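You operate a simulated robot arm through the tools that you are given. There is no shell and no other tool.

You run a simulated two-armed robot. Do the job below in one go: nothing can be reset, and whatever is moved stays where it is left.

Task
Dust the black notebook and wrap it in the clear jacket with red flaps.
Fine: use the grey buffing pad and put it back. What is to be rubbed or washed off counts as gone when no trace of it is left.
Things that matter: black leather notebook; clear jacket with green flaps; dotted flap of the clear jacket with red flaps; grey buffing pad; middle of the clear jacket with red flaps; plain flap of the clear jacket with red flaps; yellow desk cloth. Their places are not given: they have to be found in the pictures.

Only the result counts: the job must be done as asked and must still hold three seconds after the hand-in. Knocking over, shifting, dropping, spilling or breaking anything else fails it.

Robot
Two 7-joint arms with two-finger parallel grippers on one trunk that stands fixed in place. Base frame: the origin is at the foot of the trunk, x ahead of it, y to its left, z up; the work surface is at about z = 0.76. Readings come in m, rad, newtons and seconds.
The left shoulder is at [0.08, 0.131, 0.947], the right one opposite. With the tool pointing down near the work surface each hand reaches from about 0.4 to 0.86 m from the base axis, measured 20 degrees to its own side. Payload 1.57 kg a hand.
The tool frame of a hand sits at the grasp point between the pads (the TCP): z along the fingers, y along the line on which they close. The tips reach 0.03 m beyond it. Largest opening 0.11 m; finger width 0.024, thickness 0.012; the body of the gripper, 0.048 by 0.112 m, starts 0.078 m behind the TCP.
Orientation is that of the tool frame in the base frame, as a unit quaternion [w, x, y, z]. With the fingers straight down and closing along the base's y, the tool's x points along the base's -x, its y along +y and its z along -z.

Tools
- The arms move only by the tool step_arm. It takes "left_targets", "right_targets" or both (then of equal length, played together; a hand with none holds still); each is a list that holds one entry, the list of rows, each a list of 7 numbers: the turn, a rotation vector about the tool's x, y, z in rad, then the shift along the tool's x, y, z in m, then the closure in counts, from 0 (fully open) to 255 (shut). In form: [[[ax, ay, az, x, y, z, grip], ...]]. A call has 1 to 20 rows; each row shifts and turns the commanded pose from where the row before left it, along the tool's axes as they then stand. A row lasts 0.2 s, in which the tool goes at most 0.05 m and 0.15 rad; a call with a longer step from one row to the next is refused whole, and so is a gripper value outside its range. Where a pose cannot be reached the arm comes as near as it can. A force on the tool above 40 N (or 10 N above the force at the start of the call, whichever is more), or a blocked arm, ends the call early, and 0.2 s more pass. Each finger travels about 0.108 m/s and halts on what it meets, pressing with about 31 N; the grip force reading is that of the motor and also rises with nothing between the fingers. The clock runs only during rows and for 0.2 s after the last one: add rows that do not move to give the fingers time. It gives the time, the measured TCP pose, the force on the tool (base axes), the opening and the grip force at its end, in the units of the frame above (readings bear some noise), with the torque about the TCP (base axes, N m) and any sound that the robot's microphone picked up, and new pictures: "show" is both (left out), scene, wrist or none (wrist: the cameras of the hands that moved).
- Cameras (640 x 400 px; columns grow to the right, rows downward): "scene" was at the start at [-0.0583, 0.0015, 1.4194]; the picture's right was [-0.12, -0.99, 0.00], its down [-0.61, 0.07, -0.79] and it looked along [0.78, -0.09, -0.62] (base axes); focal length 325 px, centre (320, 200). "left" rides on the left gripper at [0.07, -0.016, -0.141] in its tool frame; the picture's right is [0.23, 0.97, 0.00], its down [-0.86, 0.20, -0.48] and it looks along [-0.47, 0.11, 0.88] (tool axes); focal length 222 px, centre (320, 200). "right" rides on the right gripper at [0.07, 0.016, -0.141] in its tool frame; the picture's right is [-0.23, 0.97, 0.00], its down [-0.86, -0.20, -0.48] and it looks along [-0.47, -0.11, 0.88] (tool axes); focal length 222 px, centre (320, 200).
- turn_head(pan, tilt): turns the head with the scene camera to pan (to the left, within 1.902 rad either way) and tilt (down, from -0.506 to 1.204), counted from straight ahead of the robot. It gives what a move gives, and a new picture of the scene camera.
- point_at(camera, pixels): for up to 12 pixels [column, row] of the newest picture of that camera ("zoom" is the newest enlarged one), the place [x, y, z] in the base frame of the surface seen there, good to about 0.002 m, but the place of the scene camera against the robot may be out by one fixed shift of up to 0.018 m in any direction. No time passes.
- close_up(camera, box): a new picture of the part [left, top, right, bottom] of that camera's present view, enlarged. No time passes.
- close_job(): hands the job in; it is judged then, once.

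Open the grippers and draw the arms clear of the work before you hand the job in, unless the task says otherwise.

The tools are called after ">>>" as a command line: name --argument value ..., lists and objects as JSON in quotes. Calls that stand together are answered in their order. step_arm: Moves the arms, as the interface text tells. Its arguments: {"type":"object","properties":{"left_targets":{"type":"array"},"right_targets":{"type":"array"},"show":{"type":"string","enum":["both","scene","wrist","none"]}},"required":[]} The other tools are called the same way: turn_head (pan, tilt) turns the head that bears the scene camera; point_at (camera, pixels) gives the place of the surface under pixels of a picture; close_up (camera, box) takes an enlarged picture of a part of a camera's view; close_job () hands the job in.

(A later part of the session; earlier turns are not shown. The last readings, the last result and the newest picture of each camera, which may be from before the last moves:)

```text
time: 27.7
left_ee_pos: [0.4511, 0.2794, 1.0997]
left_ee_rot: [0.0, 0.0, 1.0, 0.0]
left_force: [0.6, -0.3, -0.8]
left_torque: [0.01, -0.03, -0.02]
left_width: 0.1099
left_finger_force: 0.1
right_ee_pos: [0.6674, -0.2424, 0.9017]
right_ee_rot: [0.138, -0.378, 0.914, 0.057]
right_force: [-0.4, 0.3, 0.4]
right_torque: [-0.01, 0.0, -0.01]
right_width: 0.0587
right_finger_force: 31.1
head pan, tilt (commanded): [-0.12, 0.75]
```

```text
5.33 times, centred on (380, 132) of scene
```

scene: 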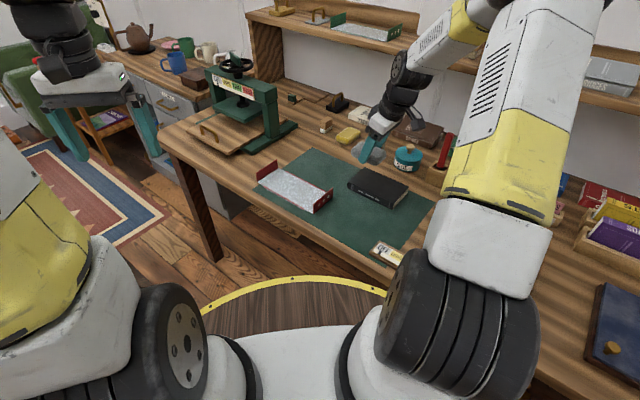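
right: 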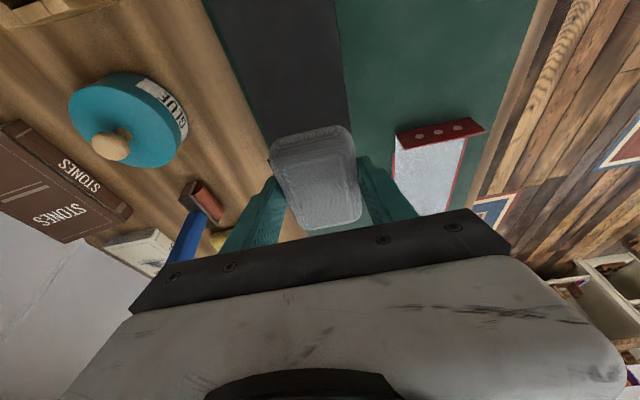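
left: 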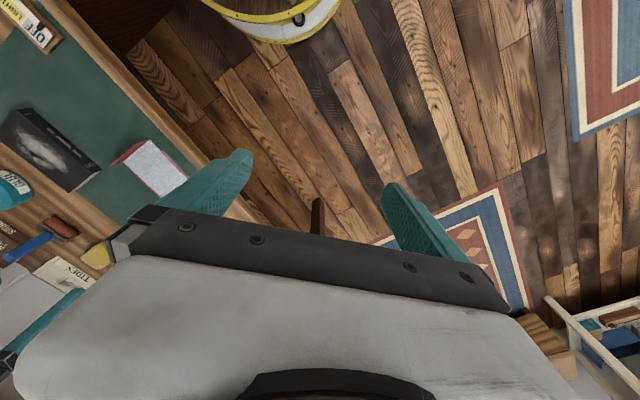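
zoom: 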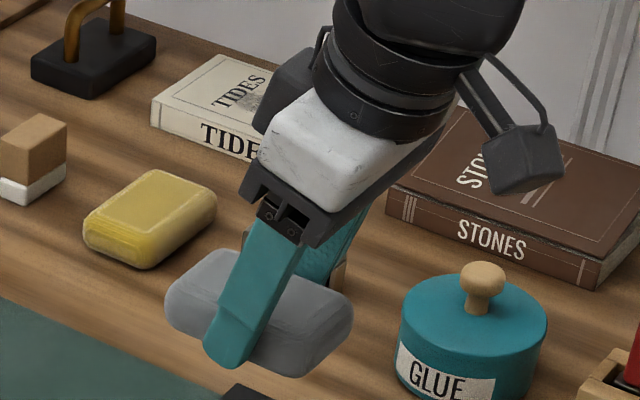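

The surface now looks uniform; the pad has slid a few millimetres up in the fingers, so the tips are almost level with its bottom. I set it down on the notebook to regrip it higher before a last gentle pass.

>>> step_arm --right_targets '[[[0, 0, 0, 0.0287, -0.0017, 0.0287, 255], [0, 0, 0, 0.0287, -0.0017, 0.0287, 255], [0, 0, 0, 0.0027, 0, 0.0086, 255], [0, 0, 0, 0, 0, 0, 255]]]' --show "none"

```text
time: 28.7
left_ee_pos: [0.4509, 0.2799, 1.0989]
left_ee_rot: [0.0, 0.0, 1.0, -0.001]
left_force: [0.6, -0.1, -0.1]
left_torque: [0.02, -0.03, 0.01]
left_width: 0.11
left_finger_force: 0.0
right_ee_pos: [0.6461, -0.2706, 0.8204]
right_ee_rot: [0.138, -0.378, 0.914, 0.057]
right_force: [0.1, 0.4, -0.9]
right_torque: [0.01, 0.02, 0.0]
right_width: 0.0587
right_finger_force: 30.4
head pan, tilt (commanded): [-0.12, 0.75]
```

No contact yet at z≈0.820; I creep down in 0.7 mm steps.

>>> step_arm --right_targets '[[[0, 0, 0, 0.0002, 0, 0.0007, 255], [0, 0, 0, 0, 0, 0, 255]]]' --show "none"

>>> step_arm --right_targets '[[[0, 0, 0, 0.0002, 0, 0.0007, 255], [0, 0, 0, 0, 0, 0, 255]]]' --show "wrist"

```text
time: 29.3
left_ee_pos: [0.452, 0.2802, 1.1007]
left_ee_rot: [0.0, 0.0, 1.0, 0.0]
left_force: [0.2, 0.3, 0.3]
left_torque: [0.0, 0.02, -0.01]
left_width: 0.1101
left_finger_force: 0.2
right_ee_pos: [0.6459, -0.2718, 0.8205]
right_ee_rot: [0.138, -0.378, 0.914, 0.056]
right_force: [-0.1, -0.5, 1.1]
right_torque: [-0.06, 0.08, -0.01]
right_width: 0.0584
right_finger_force: 31.3
head pan, tilt (commanded): [-0.12, 0.75]
```

```text
time: 29.9
left_ee_pos: [0.4508, 0.2802, 1.1001]
left_ee_rot: [0.0, 0.0, 1.0, 0.0]
left_force: [0.5, 0.3, 0.7]
left_torque: [-0.05, 0.01, -0.02]
left_width: 0.1103
left_finger_force: 0.0
right_ee_pos: [0.6449, -0.2697, 0.8199]
right_ee_rot: [0.138, -0.378, 0.914, 0.056]
right_force: [-2.0, -1.6, 9.6]
right_torque: [-0.23, 0.32, -0.03]
right_width: 0.059
right_finger_force: 31.3
head pan, tilt (commanded): [-0.12, 0.75]
```

right: 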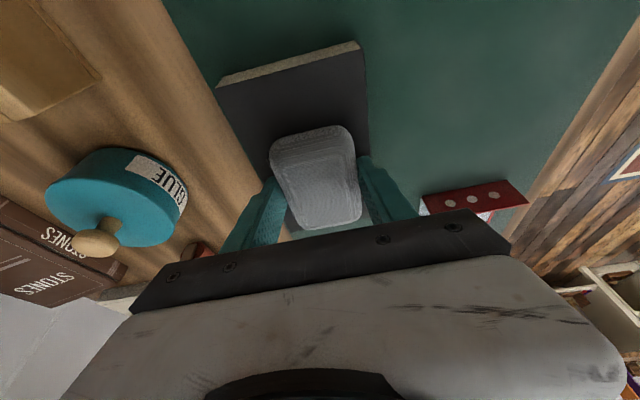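

Contact at 9.6 N with the pad resting on the notebook. I open slightly, rise 5 mm and regrip.

>>> step_arm --right_targets '[[[0, 0, 0, 0, 0, 0, 90], [0, 0, 0, 0, 0, 0, 90], [0, 0, 0, -0.0016, 0, -0.0052, 90], [0, 0, 0, 0, 0, 0, 90], [0, 0, 0, 0, 0, 0, 255], [0, 0, 0, 0, 0, 0, 255], [0, 0, 0, 0, 0, 0, 255], [0, 0, 0, 0, 0, 0, 255]]]' --show "wrist"

```text
time: 31.7
left_ee_pos: [0.4513, 0.2792, 1.1012]
left_ee_rot: [0.0, 0.0, 1.0, -0.001]
left_force: [0.3, 0.5, 0.0]
left_torque: [0.04, -0.01, -0.01]
left_width: 0.1098
left_finger_force: 0.1
right_ee_pos: [0.6456, -0.2694, 0.8252]
right_ee_rot: [0.139, -0.378, 0.914, 0.057]
right_force: [-0.3, -0.6, 0.1]
right_torque: [-0.03, 0.06, -0.01]
right_width: 0.0588
right_finger_force: 31.0
head pan, tilt (commanded): [-0.12, 0.75]
```

right: 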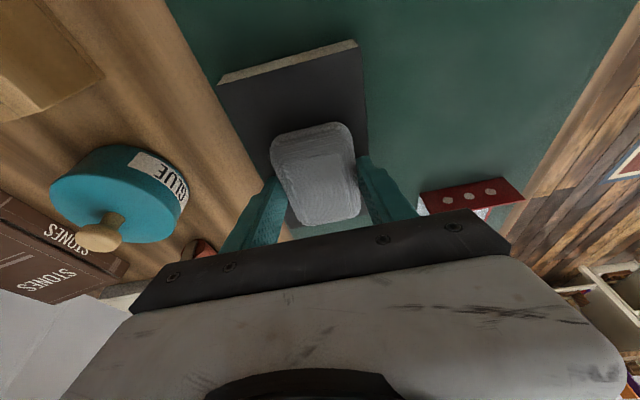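

Regripped with the tips ~7 mm above the notebook. Now a last gentle pass: press 1 mm and rub the centre lane, then the side lanes.

>>> step_arm --right_targets '[[[0, 0, 0, 0.0004, 0, 0.0012, 255], [0, 0, 0, -0.0191, 0, 0.0059, 255], [0, 0, 0, -0.0191, 0, 0.0059, 255], [0, 0, 0, 0.0191, 0, -0.0059, 255], [0, 0, 0, 0.0191, 0, -0.0059, 255], [0, 0, 0, 0.0191, 0, -0.0059, 255], [0, 0, 0, 0.0191, 0, -0.0059, 255], [0, 0, 0, -0.0191, 0, 0.0059, 255], [0, 0, 0, -0.0191, 0, 0.0059, 255]]]' --show "none"

>>> step_arm --right_targets '[[[0, 0, 0, 0, 0, 0, 255]]]' --show "none"

```text
time: 33.7
left_ee_pos: [0.4506, 0.2801, 1.1001]
left_ee_rot: [0.0, 0.0, 1.0, 0.0]
left_force: [0.0, -0.5, -0.6]
left_torque: [0.0, -0.06, 0.0]
left_width: 0.1102
left_finger_force: 0.0
right_ee_pos: [0.6429, -0.2713, 0.822]
right_ee_rot: [0.136, -0.379, 0.914, 0.058]
right_force: [-2.8, -4.7, 12.4]
right_torque: [-0.47, 0.37, 0.04]
right_width: 0.0588
right_finger_force: 30.9
head pan, tilt (commanded): [-0.12, 0.75]
```

```text
time: 34.1
left_ee_pos: [0.4513, 0.2799, 1.101]
left_ee_rot: [0.0, 0.0, 1.0, 0.0]
left_force: [-0.5, 0.5, -0.5]
left_torque: [0.01, 0.0, 0.01]
left_width: 0.1098
left_finger_force: 0.0
right_ee_pos: [0.644, -0.2697, 0.8221]
right_ee_rot: [0.136, -0.379, 0.913, 0.058]
right_force: [-2.4, -1.9, 4.7]
right_torque: [-0.24, 0.18, -0.03]
right_width: 0.0587
right_finger_force: 31.2
head pan, tilt (commanded): [-0.12, 0.75]
```

Contact holds at 5–12 N. I do the two side lanes the same way.

>>> step_arm --right_targets '[[[0, 0, 0, 0, 0.016, 0.0002, 255], [0, 0, 0, -0.0191, 0, 0.0059, 255], [0, 0, 0, -0.0191, 0, 0.0059, 255], [0, 0, 0, 0.0191, 0, -0.0059, 255], [0, 0, 0, 0.0191, 0, -0.0059, 255], [0, 0, 0, 0.0191, 0, -0.0059, 255], [0, 0, 0, 0.0191, 0, -0.0059, 255], [0, 0, 0, 0, -0.016, 0, 255], [0, 0, 0, 0, -0.016, 0, 255], [0, 0, 0, -0.0191, 0, 0.0059, 255], [0, 0, 0, -0.0191, 0, 0.0059, 255], [0, 0, 0, -0.0191, 0, 0.0059, 255], [0, 0, 0, -0.0191, 0, 0.0059, 255], [0, 0, 0, 0.0191, 0, -0.0059, 255], [0, 0, 0, 0.0191, 0, -0.0059, 255]]]' --show "none"

>>> step_arm --right_targets '[[[0, 0, 0, -0.0118, 0, -0.0382, 255], [0, 0, 0, -0.0118, 0, -0.0382, 255], [0, 0, 0, -0.0118, 0, -0.0382, 255], [0, 0, 0, -0.03, -0.02, 0.0092, 255], [0, 0, 0, -0.03, -0.02, 0.0092, 255], [0, 0, 0, -0.03, -0.02, 0.0092, 255], [0, 0, 0, 0, 0, 0, 255]]]' --show "both"

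```text
time: 37.3
left_ee_pos: [0.4513, 0.2799, 1.0996]
left_ee_rot: [0.0, -0.001, 1.0, 0.0]
left_force: [-0.4, 0.4, -0.3]
left_torque: [0.0, 0.02, 0.02]
left_width: 0.1102
left_finger_force: 0.1
right_ee_pos: [0.6568, -0.2812, 0.8235]
right_ee_rot: [0.138, -0.379, 0.913, 0.058]
right_force: [-0.6, 0.1, -0.3]
right_torque: [-0.03, 0.02, 0.0]
right_width: 0.0586
right_finger_force: 31.0
head pan, tilt (commanded): [-0.12, 0.75]
```

```text
time: 38.9
left_ee_pos: [0.4517, 0.2795, 1.1007]
left_ee_rot: [0.0, 0.0, 1.0, 0.0]
left_force: [-0.5, -0.1, 0.0]
left_torque: [-0.01, -0.02, -0.01]
left_width: 0.11
left_finger_force: 0.0
right_ee_pos: [0.7641, -0.2576, 0.9443]
right_ee_rot: [0.138, -0.378, 0.913, 0.058]
right_force: [-0.6, 0.0, 0.0]
right_torque: [0.0, 0.02, 0.02]
right_width: 0.0587
right_finger_force: 31.0
head pan, tilt (commanded): [-0.12, 0.75]
```

scene: 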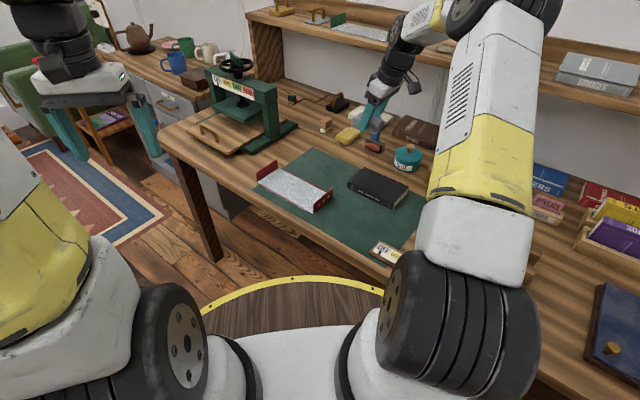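
right: 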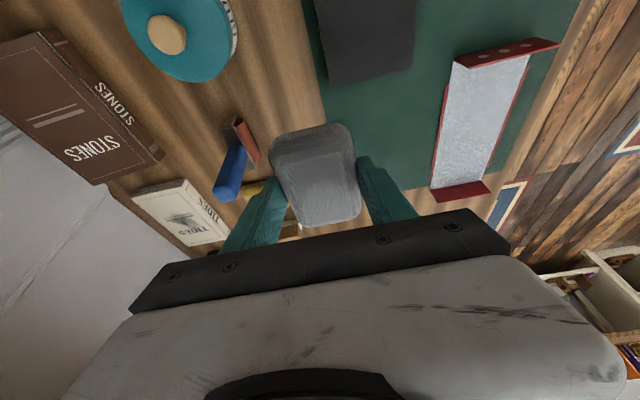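

I zoom in once more on the notebook's top and its sides for any trace of dust.

>>> close_up --camera "scene" --box '[345, 163, 412, 209]'

>>> close_up --camera "left" --box '[0, 95, 110, 200]'

>>> close_up --camera "right" --box '[300, 0, 430, 90]'

```text
8.70 times, centred on (378, 186) of scene
```

zoom: 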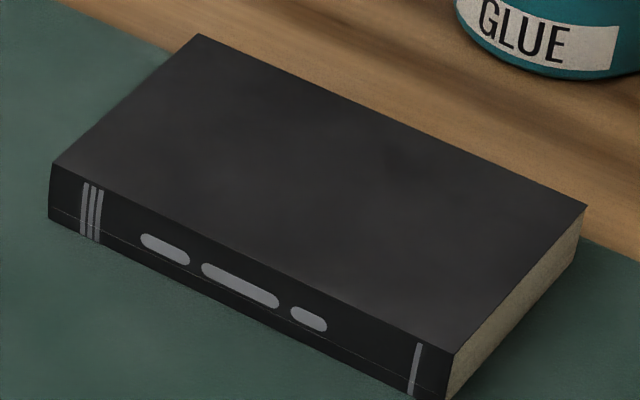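

```text
3.81 times, centred on (55, 148) of left
```

zoom: 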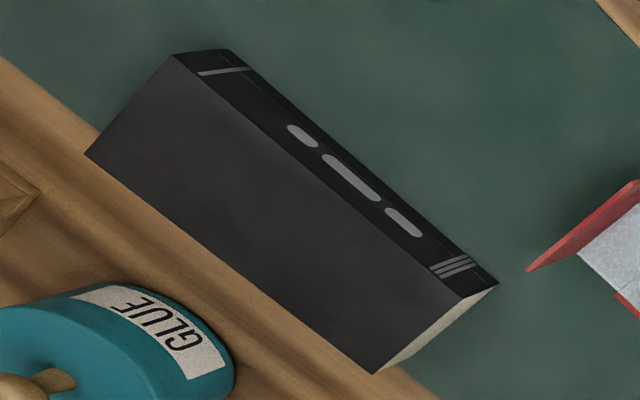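

```text
4.44 times, centred on (365, 45) of right
```

zoom: 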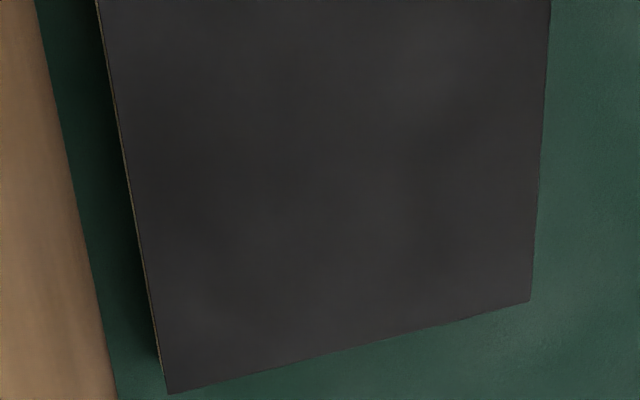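

The top is clean. Now I carry the pad back above its original spot.

>>> step_arm --right_targets '[[[0, 0, 0, -0.0324, 0.0112, 0.0193, 255], [0, 0, 0, -0.0324, 0.0112, 0.0193, 255], [0, 0, 0, -0.0324, 0.0112, 0.0193, 255], [0, 0, 0, -0.0324, 0.0112, 0.0193, 255], [0, 0, 0, -0.0324, 0.0112, 0.0193, 255], [0, 0, 0, 0, 0, 0, 255]]]' --show "wrist"

```text
time: 40.3
left_ee_pos: [0.4519, 0.2798, 1.1007]
left_ee_rot: [0.0, -0.001, 1.0, -0.001]
left_force: [0.6, 0.0, -0.6]
left_torque: [0.01, -0.01, 0.02]
left_width: 0.1101
left_finger_force: 0.1
right_ee_pos: [0.8558, -0.0859, 0.8993]
right_ee_rot: [0.138, -0.378, 0.914, 0.057]
right_force: [-0.3, -1.1, -0.2]
right_torque: [-0.03, -0.01, 0.04]
right_width: 0.0587
right_finger_force: 31.2
head pan, tilt (commanded): [-0.12, 0.75]
```

right: 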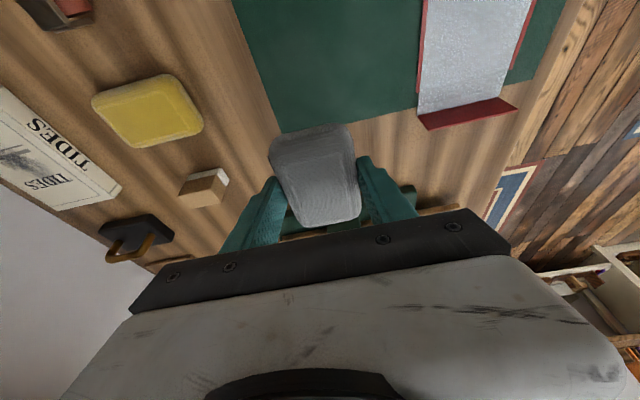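

I lower to about z=0.801, a few millimetres above touch-down.

>>> step_arm --right_targets '[[[0, 0, 0, 0.0107, -0.0003, 0.0309, 255], [0, 0, 0, 0.0107, -0.0003, 0.0309, 255], [0, 0, 0, 0.0107, -0.0003, 0.0309, 255], [0, 0, 0, 0, 0, 0, 255]]]' --show "wrist"

```text
time: 41.3
left_ee_pos: [0.4517, 0.2801, 1.0992]
left_ee_rot: [0.0, -0.001, 1.0, -0.001]
left_force: [0.0, -0.1, 0.0]
left_torque: [0.01, -0.02, -0.03]
left_width: 0.1099
left_finger_force: 0.1
right_ee_pos: [0.8538, -0.092, 0.8015]
right_ee_rot: [0.138, -0.379, 0.913, 0.057]
right_force: [-0.1, 0.8, -0.2]
right_torque: [0.02, 0.05, -0.02]
right_width: 0.0585
right_finger_force: 31.1
head pan, tilt (commanded): [-0.12, 0.75]
```

right: 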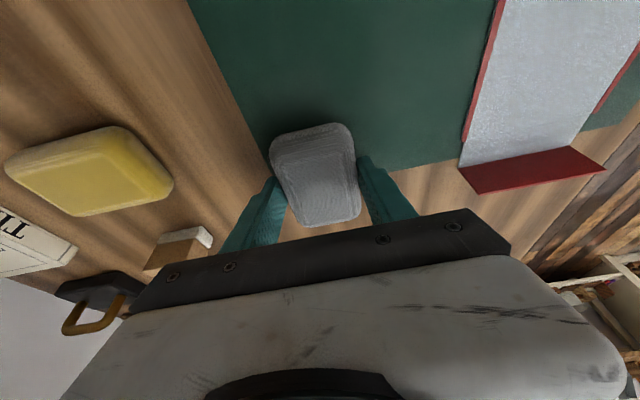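

The picture matches the one at grasp time. I creep down to contact with a 2 mm correction in y.

>>> step_arm --right_targets '[[[0, 0, 0, -0.0007, 0.0014, 0.0023, 255], [0, 0, 0, 0, 0, 0, 255]]]' --show "none"

>>> step_arm --right_targets '[[[0, 0, 0, 0.0003, 0, 0.00095, 255], [0, 0, 0, 0, 0, 0, 255]]]' --show "none"

>>> step_arm --right_targets '[[[0, 0, 0, 0.0003, 0, 0.00095, 255], [0, 0, 0, 0, 0, 0, 255]]]' --show "none"

```text
time: 41.9
left_ee_pos: [0.4518, 0.2805, 1.1006]
left_ee_rot: [0.0, -0.001, 1.0, 0.0]
left_force: [0.0, 0.3, -0.2]
left_torque: [-0.01, 0.03, 0.04]
left_width: 0.1099
left_finger_force: 0.0
right_ee_pos: [0.8527, -0.0901, 0.7998]
right_ee_rot: [0.138, -0.379, 0.913, 0.057]
right_force: [-0.6, 0.1, -0.3]
right_torque: [0.0, 0.02, -0.02]
right_width: 0.0587
right_finger_force: 30.9
head pan, tilt (commanded): [-0.12, 0.75]
```

```text
time: 42.5
left_ee_pos: [0.4519, 0.2791, 1.0999]
left_ee_rot: [0.0, 0.0, 1.0, 0.0]
left_force: [-0.1, 0.0, 0.7]
left_torque: [-0.01, 0.01, 0.01]
left_width: 0.1099
left_finger_force: 0.0
right_ee_pos: [0.8538, -0.0887, 0.7984]
right_ee_rot: [0.139, -0.378, 0.913, 0.058]
right_force: [0.8, -0.2, -0.8]
right_torque: [-0.01, -0.03, 0.02]
right_width: 0.0586
right_finger_force: 31.0
head pan, tilt (commanded): [-0.12, 0.75]
```

```text
time: 43.1
left_ee_pos: [0.4524, 0.2796, 1.1008]
left_ee_rot: [0.0, 0.0, 1.0, -0.001]
left_force: [-0.5, -0.1, -0.4]
left_torque: [0.0, 0.0, 0.01]
left_width: 0.1099
left_finger_force: 0.1
right_ee_pos: [0.8542, -0.0909, 0.7979]
right_ee_rot: [0.138, -0.378, 0.913, 0.057]
right_force: [-0.7, 0.0, -0.5]
right_torque: [0.03, 0.0, 0.02]
right_width: 0.0588
right_finger_force: 30.8
head pan, tilt (commanded): [-0.12, 0.75]
```

Still no contact at z≈0.798; I continue down in 1 mm steps.

>>> step_arm --right_targets '[[[0, 0, 0, 0.0003, 0, 0.00095, 255], [0, 0, 0, 0, 0, 0, 255]]]' --show "none"

>>> step_arm --right_targets '[[[0, 0, 0, 0.0003, 0, 0.00095, 255], [0, 0, 0, 0, 0, 0, 255]]]' --show "wrist"

```text
time: 43.7
left_ee_pos: [0.4506, 0.2794, 1.1002]
left_ee_rot: [0.0, 0.0, 1.0, 0.001]
left_force: [-0.5, 0.3, -0.1]
left_torque: [0.0, -0.01, 0.02]
left_width: 0.1099
left_finger_force: 0.1
right_ee_pos: [0.8526, -0.0907, 0.7972]
right_ee_rot: [0.138, -0.377, 0.914, 0.057]
right_force: [0.1, -0.4, -0.5]
right_torque: [0.0, 0.02, -0.01]
right_width: 0.0589
right_finger_force: 30.6
head pan, tilt (commanded): [-0.12, 0.75]
```

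```text
time: 44.3
left_ee_pos: [0.4526, 0.2806, 1.1005]
left_ee_rot: [0.0, 0.0, 1.0, 0.0]
left_force: [-0.3, -0.3, -0.1]
left_torque: [-0.02, -0.03, -0.03]
left_width: 0.1101
left_finger_force: 0.0
right_ee_pos: [0.8526, -0.0897, 0.797]
right_ee_rot: [0.139, -0.378, 0.914, 0.056]
right_force: [0.9, -0.2, 5.6]
right_torque: [-0.13, 0.16, -0.05]
right_width: 0.0588
right_finger_force: 30.4
head pan, tilt (commanded): [-0.12, 0.75]
```

right: 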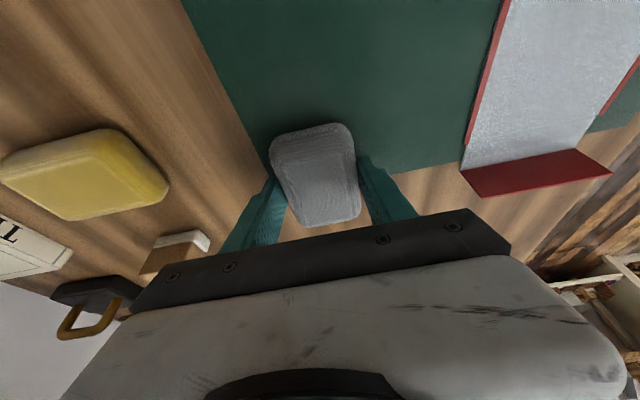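

Contact at 5.6 N and the picture matches the one right after the first grasp. I open the fingers and rise straight up.

>>> step_arm --right_targets '[[[0, 0, 0, 0, 0, 0, 150], [0, 0, 0, 0, 0, 0, 80], [0, 0, 0, 0, 0, 0, 0], [0, 0, 0, 0, 0, 0, 0], [0, 0, 0, 0, 0, 0, 0], [0, 0, 0, -0.0099, 0, -0.0318, 0], [0, 0, 0, -0.0099, 0, -0.0318, 0], [0, 0, 0, -0.0099, 0, -0.0318, 0], [0, 0, 0, 0, 0, 0, 0]]]' --show "both"

```text
time: 46.3
left_ee_pos: [0.4522, 0.279, 1.0988]
left_ee_rot: [0.0, 0.0, 1.0, 0.0]
left_force: [0.8, 0.5, 0.3]
left_torque: [-0.02, 0.0, 0.0]
left_width: 0.1099
left_finger_force: 0.1
right_ee_pos: [0.8527, -0.0886, 0.8967]
right_ee_rot: [0.138, -0.378, 0.914, 0.057]
right_force: [0.1, -0.2, -0.5]
right_torque: [-0.01, -0.01, 0.02]
right_width: 0.1099
right_finger_force: 0.1
head pan, tilt (commanded): [-0.12, 0.75]
```

scene: 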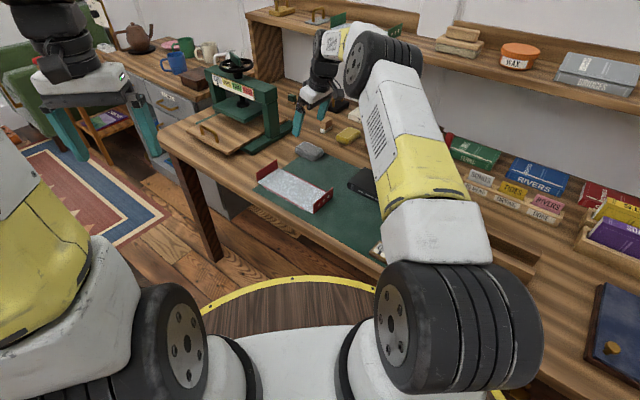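
right: 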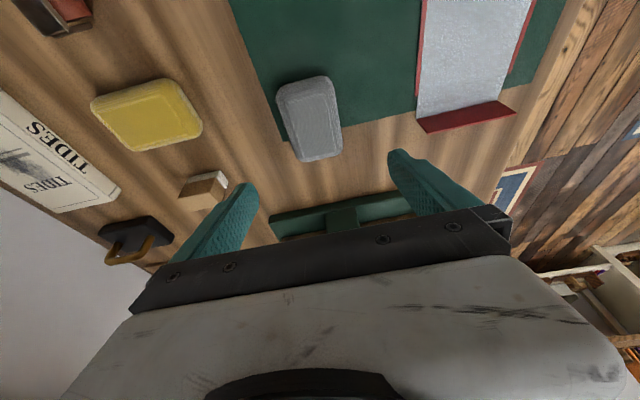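

The pad is back in its place ((277–342, 76–162) as before). I now move the right hand up over the jacket, untilt it, and view the jacket.

>>> step_arm --right_targets '[[[0, 0, 0, 0.0132, 0.0339, -0.0258, 0], [0, 0, 0, 0.0132, 0.0339, -0.0258, 0], [0, 0, 0, 0.0132, 0.0339, -0.0258, 0], [0, 0, 0, 0.0132, 0.0339, -0.0258, 0], [0, 0.1, 0, 0, 0, 0, 0], [0, 0.1, 0, 0, 0, 0, 0], [0, 0.1, 0, 0, 0, 0, 0], [0, 0, 0, 0, 0, 0, 0]]]' --show "both"

```text
time: 48.1
left_ee_pos: [0.4518, 0.2799, 1.0995]
left_ee_rot: [0.001, 0.0, 1.0, 0.0]
left_force: [-0.4, 0.1, -0.3]
left_torque: [-0.03, 0.04, 0.02]
left_width: 0.1101
left_finger_force: 0.0
right_ee_pos: [0.6992, -0.0502, 0.9764]
right_ee_rot: [-0.001, -0.382, 0.924, -0.001]
right_force: [0.0, 0.6, 0.1]
right_torque: [0.02, 0.02, 0.02]
right_width: 0.1097
right_finger_force: 0.2
head pan, tilt (commanded): [-0.12, 0.75]
```

scene: 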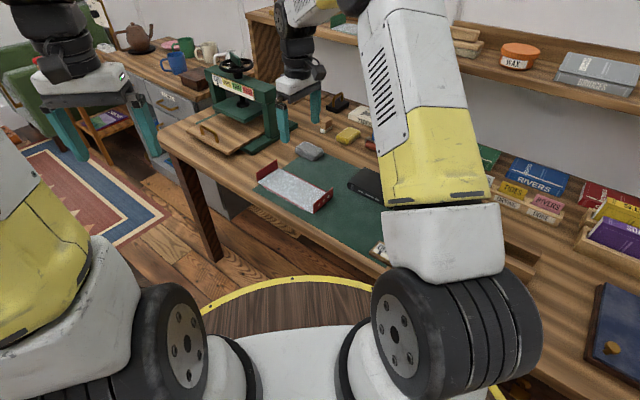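
right: 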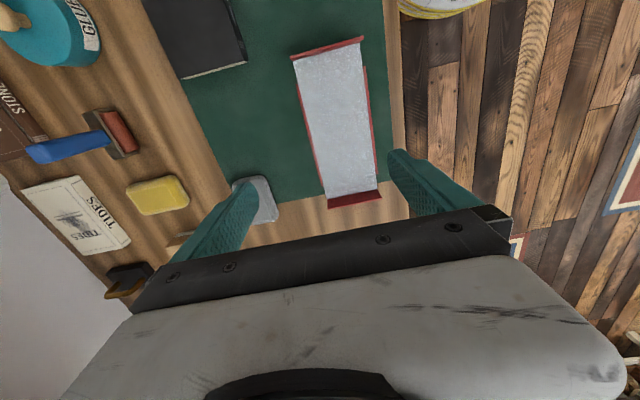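

The jacket is in clear view at about (335,120) in the wrist picture. I zoom in to measure its edges and creases.

>>> close_up --camera "right" --box '[270, 25, 410, 215]'

>>> close_up --camera "scene" --box '[250, 150, 340, 220]'

```text
2.11 times, centred on (340, 120) of right
```

zoom: 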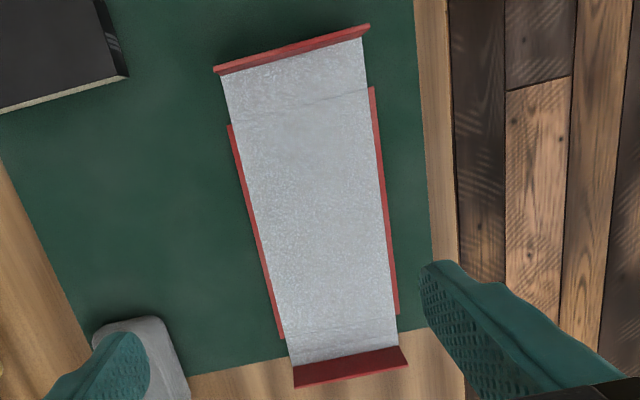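

```text
5.71 times, centred on (295, 185) of scene
```

zoom: 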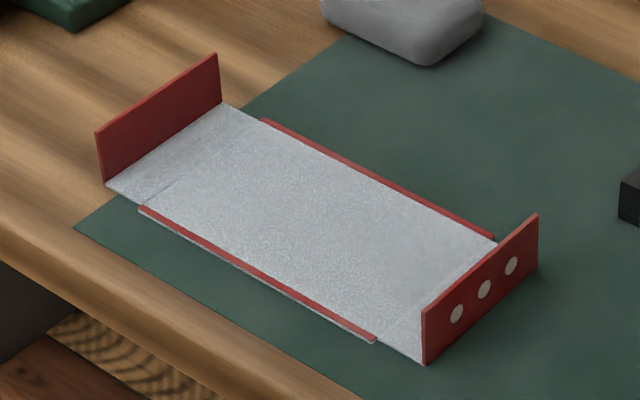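

I measure the jacket's crease lines, side strips and flap edges.

>>> point_at --camera "right" --pixels '[[291, 58.5], [362, 38.5], [299, 86], [363, 69], [298, 87], [321.5, 183], [365, 69], [376, 171], [324, 186], [375, 176], [328, 197], [377.5, 188]]'

>>> point_at --camera "right" --pixels '[[329, 206], [380.5, 196], [335, 120], [320, 52], [300, 74], [361, 56], [297, 63], [340, 130], [310, 130], [369, 110], [340, 203], [340, 192]]'

```text
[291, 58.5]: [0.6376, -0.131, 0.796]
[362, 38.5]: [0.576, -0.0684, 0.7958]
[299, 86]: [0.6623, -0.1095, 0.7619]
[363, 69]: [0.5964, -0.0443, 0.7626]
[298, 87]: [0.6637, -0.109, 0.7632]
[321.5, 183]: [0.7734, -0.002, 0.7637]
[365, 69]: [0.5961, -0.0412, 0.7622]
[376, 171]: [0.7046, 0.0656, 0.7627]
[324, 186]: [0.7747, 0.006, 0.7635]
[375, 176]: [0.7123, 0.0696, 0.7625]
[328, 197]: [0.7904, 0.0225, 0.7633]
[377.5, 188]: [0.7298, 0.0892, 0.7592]
```

```text
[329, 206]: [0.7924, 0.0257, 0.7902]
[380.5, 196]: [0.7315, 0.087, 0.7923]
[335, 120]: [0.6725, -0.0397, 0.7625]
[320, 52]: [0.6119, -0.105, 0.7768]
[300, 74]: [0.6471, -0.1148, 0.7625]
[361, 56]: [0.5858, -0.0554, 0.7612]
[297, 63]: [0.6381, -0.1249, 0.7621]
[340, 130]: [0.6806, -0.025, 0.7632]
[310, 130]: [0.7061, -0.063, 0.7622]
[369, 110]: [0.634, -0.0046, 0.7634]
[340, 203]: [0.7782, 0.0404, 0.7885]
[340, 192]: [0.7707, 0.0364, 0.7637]
```

The jacket's middle spans 0.156 m along the 45° axis, centred at about (0.685,-0.0216), with 32 mm tabs and 33 mm red flaps at the ends. I now move above the notebook to measure it exactly.

>>> step_arm --right_targets '[[[0, 0, 0, 0.0352, -0.0242, 0, 0], [0, 0, 0, 0.0352, -0.0242, 0, 0], [0, 0, 0, 0.0352, -0.0242, 0, 0], [0, 0, 0, 0.0352, -0.0242, 0, 0], [0, 0, 0, 0.0352, -0.0242, 0, 0], [0, 0, 0, 0, 0, 0, 0]]]' --show "wrist"

```text
time: 49.5
left_ee_pos: [0.4517, 0.2799, 1.1009]
left_ee_rot: [-0.001, -0.001, 1.0, 0.0]
left_force: [-0.5, 0.1, 0.1]
left_torque: [0.01, -0.02, -0.01]
left_width: 0.1098
left_finger_force: 0.0
right_ee_pos: [0.6603, -0.2608, 0.9776]
right_ee_rot: [0.0, -0.382, 0.924, 0.0]
right_force: [0.1, 0.1, -0.2]
right_torque: [0.03, -0.01, 0.01]
right_width: 0.1104
right_finger_force: 0.0
head pan, tilt (commanded): [-0.12, 0.75]
```

right: 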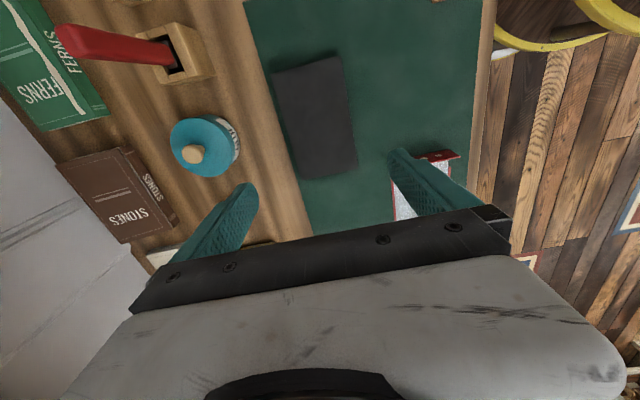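

The notebook shows at (315,118). I zoom in to measure its corners.

>>> close_up --camera "right" --box '[250, 40, 380, 190]'

```text
2.67 times, centred on (315, 115) of right
```

zoom: 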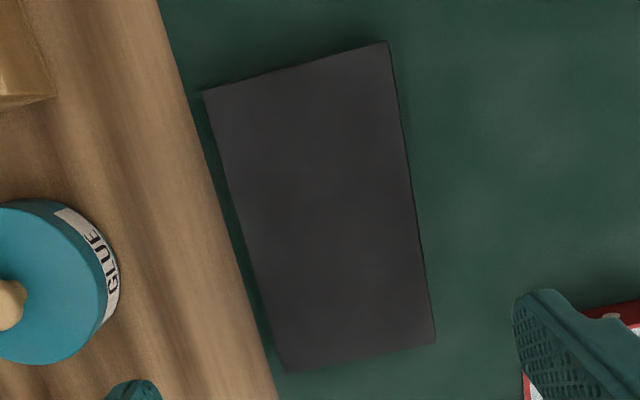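

I pick edge points along the notebook's sides from this zoom.

>>> point_at --camera "zoom" --pixels '[[207, 92], [384, 46], [431, 340], [286, 367], [225, 150], [265, 300], [397, 120], [420, 270], [260, 81], [340, 60], [330, 360], [400, 347]]'

```text
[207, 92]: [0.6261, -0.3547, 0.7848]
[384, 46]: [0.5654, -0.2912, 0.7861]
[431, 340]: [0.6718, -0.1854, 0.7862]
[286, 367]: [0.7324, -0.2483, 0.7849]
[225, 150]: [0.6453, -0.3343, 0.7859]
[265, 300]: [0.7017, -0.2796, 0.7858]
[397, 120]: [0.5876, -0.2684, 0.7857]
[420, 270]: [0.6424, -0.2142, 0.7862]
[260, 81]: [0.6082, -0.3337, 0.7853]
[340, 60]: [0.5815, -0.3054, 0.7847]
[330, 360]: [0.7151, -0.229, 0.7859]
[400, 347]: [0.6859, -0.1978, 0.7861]
```

The notebook is 0.152×0.088 m, centred at (0.649,-0.270), heading 45°. I descend over its centre with fingers open to either side.

>>> step_arm --right_targets '[[[0, 0, 0, 0.0036, 0.0004, 0.045, 0], [0, 0, 0, 0.0036, 0.0004, 0.045, 0], [0, 0, 0, 0.0036, 0.0004, 0.045, 0], [0, 0, 0, 0.0036, 0.0004, 0.0225, 0], [0, 0, 0, 0, 0, 0.0225, 0], [0, 0, 0, 0, 0, 0, 0]]]' --show "both"

```text
time: 50.9
left_ee_pos: [0.4525, 0.2794, 1.1006]
left_ee_rot: [-0.001, 0.0, 1.0, 0.0]
left_force: [0.2, -1.1, -1.2]
left_torque: [-0.02, 0.03, 0.01]
left_width: 0.1101
left_finger_force: 0.1
right_ee_pos: [0.6518, -0.2697, 0.7971]
right_ee_rot: [0.0, -0.382, 0.924, 0.0]
right_force: [0.4, -0.2, -0.7]
right_torque: [0.0, 0.01, 0.0]
right_width: 0.1102
right_finger_force: 0.0
head pan, tilt (commanded): [-0.12, 0.75]
```

scene: 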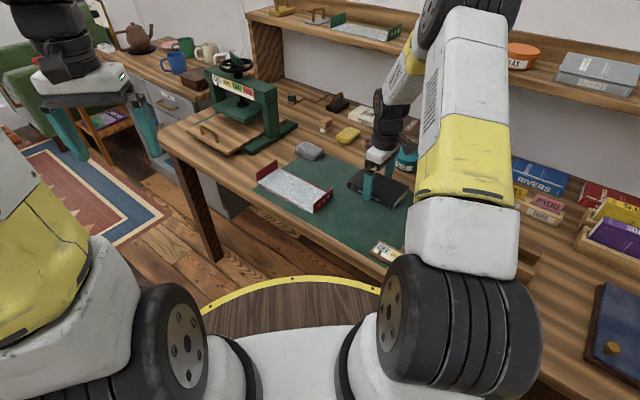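
right: 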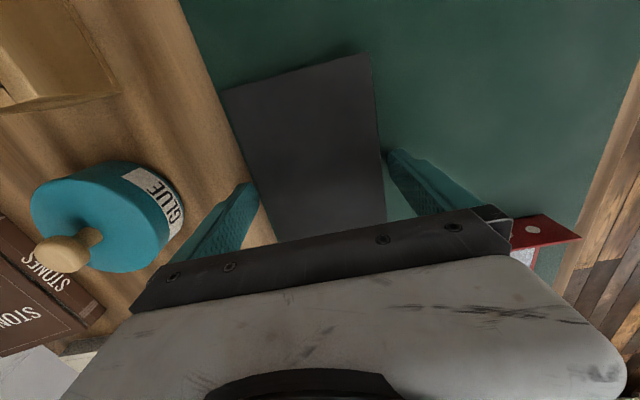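

The fingers stand on both sides of the notebook. I close on it.

>>> step_arm --right_targets '[[[0, 0, 0, 0, 0, 0, 255], [0, 0, 0, 0, 0, 0, 255], [0, 0, 0, 0, 0, 0, 255], [0, 0, 0, 0, 0, 0, 255]]]' --show "wrist"

```text
time: 51.9
left_ee_pos: [0.4514, 0.2804, 1.0999]
left_ee_rot: [0.0, 0.0, 1.0, 0.0]
left_force: [0.2, 0.1, -0.7]
left_torque: [-0.01, -0.05, -0.02]
left_width: 0.11
left_finger_force: 0.1
right_ee_pos: [0.6509, -0.2702, 0.7995]
right_ee_rot: [0.0, -0.383, 0.924, -0.001]
right_force: [0.7, -0.5, 1.0]
right_torque: [0.02, 0.03, 0.06]
right_width: 0.0936
right_finger_force: 30.9
head pan, tilt (commanded): [-0.12, 0.75]
```

right: 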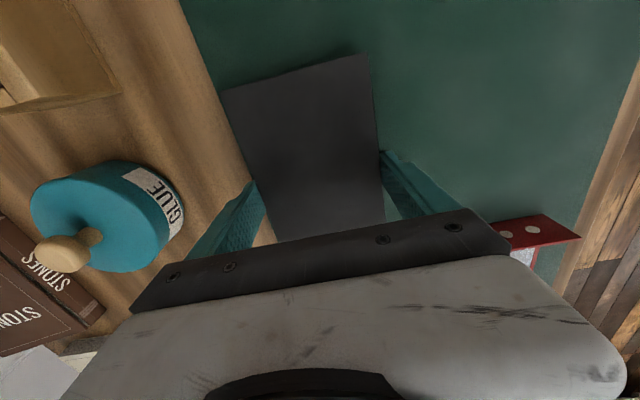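

The grip holds at 0.0936 m. I lift 8 cm and carry it over the jacket's middle.

>>> step_arm --right_targets '[[[0, 0, 0, 0, 0, -0.02, 255], [0, 0, 0, 0, 0, -0.03, 255], [0, 0, 0, 0, 0, -0.04, 255], [0, 0, 0, -0.0335, 0.0253, 0, 255], [0, 0, 0, -0.0335, 0.0253, 0, 255], [0, 0, 0, -0.0335, 0.0253, 0, 255], [0, 0, 0, -0.0335, 0.0253, 0, 255], [0, 0, 0, -0.0335, 0.0253, 0, 255], [0, 0, 0, -0.0335, 0.0253, 0, 255], [0, 0, 0, 0, 0, 0, 255]]]' --show "both"

```text
time: 54.1
left_ee_pos: [0.4517, 0.2795, 1.0999]
left_ee_rot: [0.001, 0.0, 1.0, 0.0]
left_force: [-0.3, -0.3, 0.0]
left_torque: [0.03, -0.01, -0.01]
left_width: 0.11
left_finger_force: 0.0
right_ee_pos: [0.6851, -0.0192, 0.8869]
right_ee_rot: [0.0, -0.383, 0.924, 0.0]
right_force: [0.3, 0.6, -2.4]
right_torque: [0.01, -0.03, 0.01]
right_width: 0.0934
right_finger_force: 31.0
head pan, tilt (commanded): [-0.12, 0.75]
```

scene: 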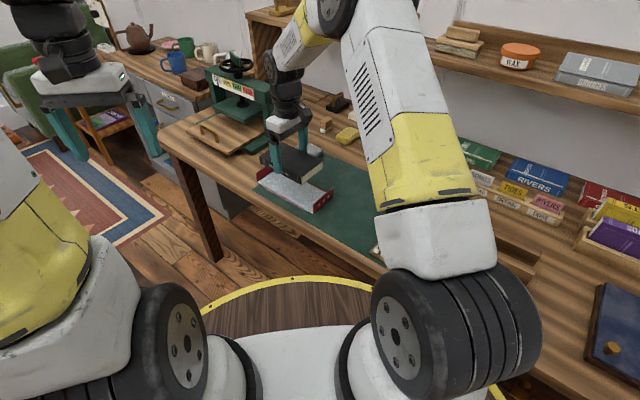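
right: 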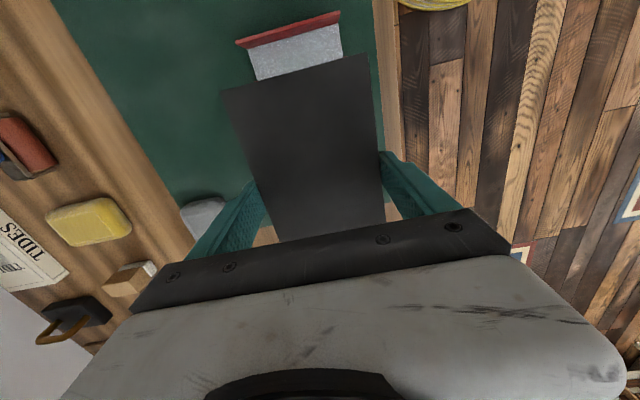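

The notebook hangs over the jacket. I zoom to compare the notebook's edges with the jacket's.

>>> close_up --camera "right" --box '[210, 0, 400, 240]'

>>> point_at --camera "right" --pixels '[[224, 93], [366, 57], [230, 110], [250, 165], [372, 80], [382, 150], [240, 90], [350, 62], [255, 43], [338, 20], [252, 60], [342, 45]]'

```text
1.67 times, centred on (305, 120) of right
```

zoom: 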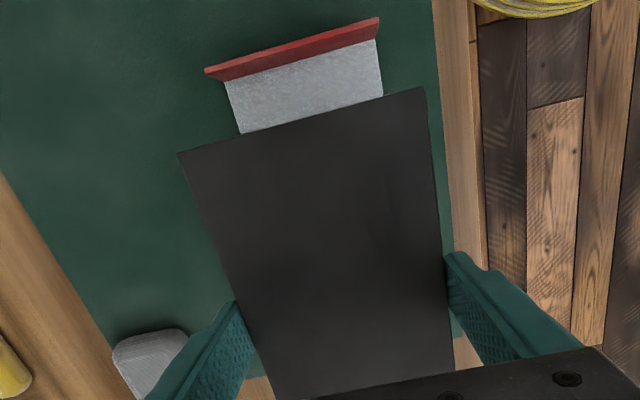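

```text
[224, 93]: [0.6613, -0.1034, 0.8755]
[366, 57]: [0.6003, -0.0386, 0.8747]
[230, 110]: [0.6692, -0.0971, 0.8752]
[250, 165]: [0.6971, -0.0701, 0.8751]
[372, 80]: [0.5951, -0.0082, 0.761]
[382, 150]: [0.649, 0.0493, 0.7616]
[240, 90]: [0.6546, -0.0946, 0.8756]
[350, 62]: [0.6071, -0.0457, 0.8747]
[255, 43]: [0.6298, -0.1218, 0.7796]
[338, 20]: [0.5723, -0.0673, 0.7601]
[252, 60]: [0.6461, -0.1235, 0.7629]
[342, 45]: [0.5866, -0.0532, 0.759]
```

I take more edge points from the zoom to align precisely.

>>> point_at --camera "zoom" --pixels '[[423, 92], [427, 130], [433, 190], [437, 230], [182, 156], [196, 190], [214, 235], [226, 265], [220, 144], [300, 123], [380, 101], [320, 250]]'

>>> point_at --camera "zoom" --pixels '[[210, 72], [290, 50], [378, 20], [230, 90], [242, 130], [378, 45], [382, 93], [290, 62], [300, 100]]'

```text
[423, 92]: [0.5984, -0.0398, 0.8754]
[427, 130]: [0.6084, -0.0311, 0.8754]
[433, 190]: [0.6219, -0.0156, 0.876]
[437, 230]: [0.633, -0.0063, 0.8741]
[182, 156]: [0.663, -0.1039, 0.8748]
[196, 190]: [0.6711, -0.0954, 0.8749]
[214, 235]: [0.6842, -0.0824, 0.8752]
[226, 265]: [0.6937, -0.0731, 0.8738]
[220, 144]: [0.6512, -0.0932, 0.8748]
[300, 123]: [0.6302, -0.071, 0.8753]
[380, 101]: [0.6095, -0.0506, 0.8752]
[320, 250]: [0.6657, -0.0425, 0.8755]
```

```text
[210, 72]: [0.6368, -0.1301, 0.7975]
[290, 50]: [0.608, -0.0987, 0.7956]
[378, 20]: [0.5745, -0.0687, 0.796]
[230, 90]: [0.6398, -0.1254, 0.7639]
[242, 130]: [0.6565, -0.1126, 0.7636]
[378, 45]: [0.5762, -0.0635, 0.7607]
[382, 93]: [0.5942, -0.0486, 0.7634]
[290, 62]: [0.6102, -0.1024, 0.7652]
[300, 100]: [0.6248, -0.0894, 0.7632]
```

The notebook needs −1.8 mm along its length and −2.2 mm sideways to be centred on the jacket's middle. I correct and lower to about 6 mm above the jacket.

>>> step_arm --right_targets '[[[0, 0, 0, 0.0018, -0.0022, 0, 255], [0, 0, 0, 0, 0, 0.04, 255], [0, 0, 0, 0, 0, 0.04, 255], [0, 0, 0, 0, 0, 0, 255]]]' --show "wrist"

```text
time: 55.1
left_ee_pos: [0.4522, 0.2809, 1.1001]
left_ee_rot: [-0.001, 0.0, 1.0, 0.0]
left_force: [0.4, 0.1, -0.2]
left_torque: [-0.02, 0.01, 0.0]
left_width: 0.11
left_finger_force: 0.1
right_ee_pos: [0.6869, -0.0253, 0.8067]
right_ee_rot: [-0.001, -0.382, 0.924, 0.0]
right_force: [0.2, -0.7, -2.2]
right_torque: [0.01, 0.0, 0.03]
right_width: 0.0939
right_finger_force: 31.3
head pan, tilt (commanded): [-0.12, 0.75]
```

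right: 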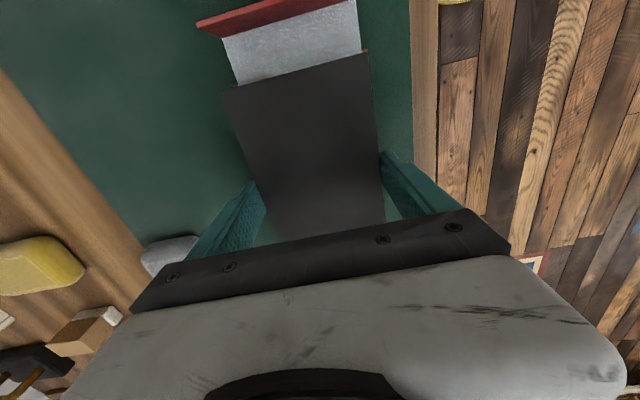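

Only a few millimetres above now; I check the alignment from the zoomed wrist view and the scene view.

>>> close_up --camera "scene" --box '[245, 145, 345, 220]'

>>> close_up --camera "right" --box '[190, 0, 400, 160]'

>>> point_at --camera "zoom" --pixels '[[108, 270], [534, 158], [545, 230], [560, 330], [140, 350], [300, 222], [450, 183], [25, 68], [420, 0], [140, 245], [520, 140], [110, 130]]'

```text
5.33 times, centred on (295, 182) of scene
```

zoom: 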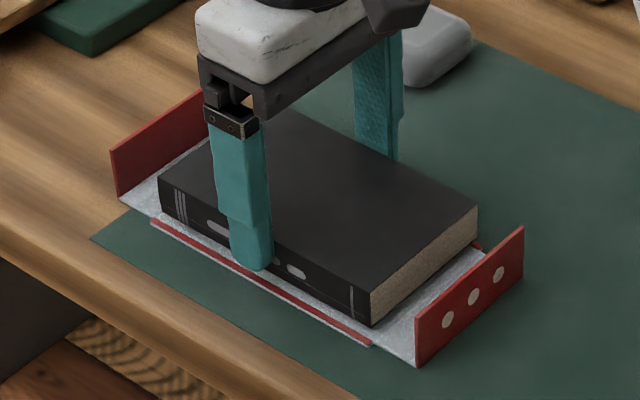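

```text
2.50 times, centred on (295, 80) of right
```

zoom: 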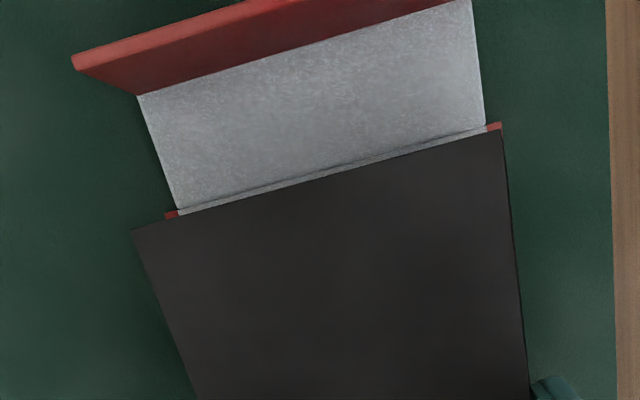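

```text
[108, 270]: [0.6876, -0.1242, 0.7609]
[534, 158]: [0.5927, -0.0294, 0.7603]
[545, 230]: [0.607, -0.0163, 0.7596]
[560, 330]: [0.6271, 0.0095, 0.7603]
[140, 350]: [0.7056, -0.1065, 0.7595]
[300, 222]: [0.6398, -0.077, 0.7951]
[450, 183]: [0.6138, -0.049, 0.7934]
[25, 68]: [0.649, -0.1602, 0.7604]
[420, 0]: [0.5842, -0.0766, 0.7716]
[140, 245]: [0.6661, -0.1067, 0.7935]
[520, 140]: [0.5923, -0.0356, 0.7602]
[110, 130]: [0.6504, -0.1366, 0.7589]
```

I query points just inside the notebook's edges and on the jacket's crease corners.

>>> point_at --camera "zoom" --pixels '[[136, 232], [499, 134], [506, 200], [520, 330], [152, 278], [180, 352], [250, 203], [350, 176], [440, 152], [180, 205], [484, 122], [172, 214]]'

>>> point_at --camera "zoom" --pixels '[[497, 126], [140, 97], [470, 3], [75, 58], [160, 150], [478, 60], [300, 180], [250, 190]]'

```text
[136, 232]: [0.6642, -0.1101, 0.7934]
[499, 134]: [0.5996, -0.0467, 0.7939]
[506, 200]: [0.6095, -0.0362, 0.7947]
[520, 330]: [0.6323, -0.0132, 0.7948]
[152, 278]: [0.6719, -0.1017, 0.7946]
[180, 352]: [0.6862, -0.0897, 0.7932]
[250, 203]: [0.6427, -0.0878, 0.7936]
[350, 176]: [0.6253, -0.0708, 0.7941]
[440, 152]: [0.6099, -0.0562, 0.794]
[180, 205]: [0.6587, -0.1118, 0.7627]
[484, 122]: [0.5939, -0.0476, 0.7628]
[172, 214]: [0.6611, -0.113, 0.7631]
```

```text
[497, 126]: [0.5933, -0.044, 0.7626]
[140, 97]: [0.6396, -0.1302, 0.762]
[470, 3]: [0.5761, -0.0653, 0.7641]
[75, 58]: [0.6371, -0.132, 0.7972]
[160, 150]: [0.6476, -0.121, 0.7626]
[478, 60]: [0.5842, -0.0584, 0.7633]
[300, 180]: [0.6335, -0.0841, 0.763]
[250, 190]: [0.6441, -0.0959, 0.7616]
```

The notebook sits 3 mm too far to −b and about 1.3 mm short; I correct this and check again.

>>> step_arm --right_targets '[[[0, 0, 0, -0.0013, 0.003, 0, 255], [0, 0, 0, 0, 0, 0, 255], [0, 0, 0, 0, 0, 0, 255]]]' --show "wrist"

>>> close_up --camera "right" --box '[190, 0, 400, 160]'

```text
time: 55.9
left_ee_pos: [0.4513, 0.2799, 1.1005]
left_ee_rot: [0.0, 0.0, 1.0, 0.0]
left_force: [-0.5, 0.5, -0.8]
left_torque: [-0.04, -0.03, 0.0]
left_width: 0.1102
left_finger_force: 0.0
right_ee_pos: [0.6863, -0.0207, 0.8083]
right_ee_rot: [0.0, -0.382, 0.924, 0.0]
right_force: [0.3, 0.2, -2.9]
right_torque: [-0.06, 0.0, 0.0]
right_width: 0.0936
right_finger_force: 30.9
head pan, tilt (commanded): [-0.12, 0.75]
```

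right: 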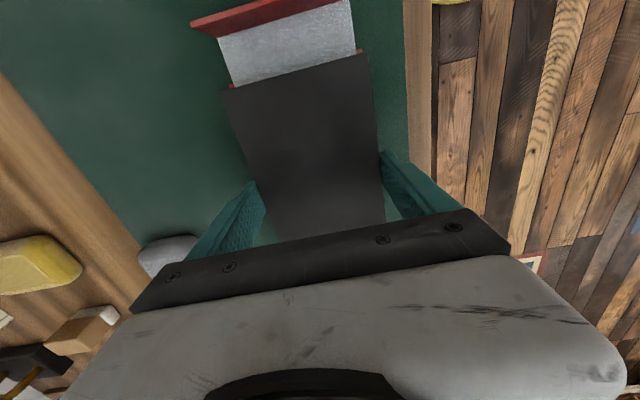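

```text
2.50 times, centred on (295, 80) of right
```

zoom: 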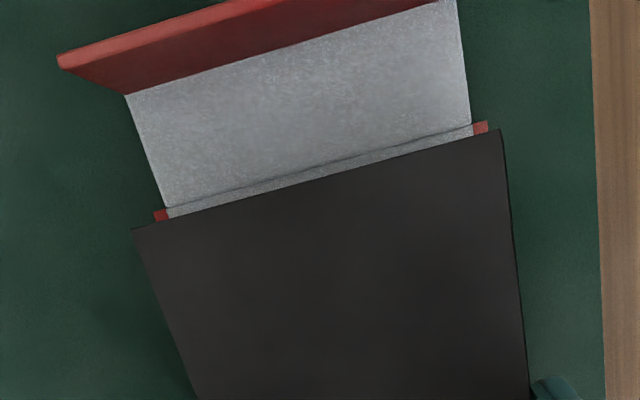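

Now the crease is visible in front of the notebook's edge from (168,205) to (470,125). I measure once more.

>>> point_at --camera "zoom" --pixels '[[136, 232], [498, 134], [506, 200], [520, 330], [152, 278], [180, 352], [250, 203], [350, 175], [440, 152], [160, 215], [482, 128], [320, 165]]'

>>> point_at --camera "zoom" --pixels '[[168, 206], [468, 124], [150, 150], [463, 60], [63, 58], [126, 97], [458, 3]]'

```text
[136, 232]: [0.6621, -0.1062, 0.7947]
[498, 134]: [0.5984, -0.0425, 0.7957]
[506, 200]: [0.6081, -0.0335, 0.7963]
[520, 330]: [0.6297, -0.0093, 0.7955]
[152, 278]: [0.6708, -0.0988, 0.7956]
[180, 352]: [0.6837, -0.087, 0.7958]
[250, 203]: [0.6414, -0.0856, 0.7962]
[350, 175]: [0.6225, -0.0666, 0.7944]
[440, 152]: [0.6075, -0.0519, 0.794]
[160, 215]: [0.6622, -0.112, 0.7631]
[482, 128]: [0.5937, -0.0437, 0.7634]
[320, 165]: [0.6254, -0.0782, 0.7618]
```

```text
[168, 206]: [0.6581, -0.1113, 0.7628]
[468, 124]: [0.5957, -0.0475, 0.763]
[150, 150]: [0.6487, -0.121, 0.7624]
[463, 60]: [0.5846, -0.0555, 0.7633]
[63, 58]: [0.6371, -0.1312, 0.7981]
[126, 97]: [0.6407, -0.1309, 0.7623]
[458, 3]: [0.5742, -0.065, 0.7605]
```

The notebook is centred to within a millimetre (near edge 5 mm inside the crease). I lower it gently until it touches.

>>> step_arm --right_targets '[[[0, 0, 0, 0, 0, 0.003, 255], [0, 0, 0, 0, 0, 0.0015, 255], [0, 0, 0, 0, 0, 0, 255]]]' --show "none"

>>> step_arm --right_targets '[[[0, 0, 0, 0, 0, 0.001, 255], [0, 0, 0, 0, 0, 0, 255]]]' --show "none"

>>> step_arm --right_targets '[[[0, 0, 0, 0, 0, 0.001, 255], [0, 0, 0, 0, 0, 0, 255]]]' --show "none"

```text
time: 56.7
left_ee_pos: [0.4524, 0.2804, 1.0995]
left_ee_rot: [0.001, 0.0, 1.0, 0.001]
left_force: [0.3, -0.1, -1.0]
left_torque: [-0.02, 0.02, 0.01]
left_width: 0.1098
left_finger_force: 0.0
right_ee_pos: [0.6846, -0.0203, 0.8039]
right_ee_rot: [0.0, -0.383, 0.924, -0.001]
right_force: [0.8, -0.8, -1.4]
right_torque: [0.04, 0.01, -0.03]
right_width: 0.0937
right_finger_force: 31.7
head pan, tilt (commanded): [-0.12, 0.75]
```

```text
time: 57.3
left_ee_pos: [0.4517, 0.2797, 1.1007]
left_ee_rot: [0.0, 0.0, 1.0, -0.001]
left_force: [-0.6, -0.1, 0.4]
left_torque: [-0.01, -0.02, 0.01]
left_width: 0.1103
left_finger_force: 0.1
right_ee_pos: [0.6838, -0.02, 0.8031]
right_ee_rot: [0.0, -0.382, 0.924, 0.0]
right_force: [0.3, -0.3, -2.2]
right_torque: [0.01, -0.01, 0.0]
right_width: 0.0935
right_finger_force: 31.2
head pan, tilt (commanded): [-0.12, 0.75]
```

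```text
time: 57.9
left_ee_pos: [0.4523, 0.2796, 1.1]
left_ee_rot: [0.0, -0.001, 1.0, 0.001]
left_force: [0.6, -0.5, -0.3]
left_torque: [0.02, 0.03, 0.01]
left_width: 0.11
left_finger_force: 0.1
right_ee_pos: [0.6844, -0.0206, 0.8021]
right_ee_rot: [0.0, -0.383, 0.924, 0.001]
right_force: [-0.5, 0.1, -1.9]
right_torque: [0.01, 0.0, -0.01]
right_width: 0.0933
right_finger_force: 31.3
head pan, tilt (commanded): [-0.12, 0.75]
```

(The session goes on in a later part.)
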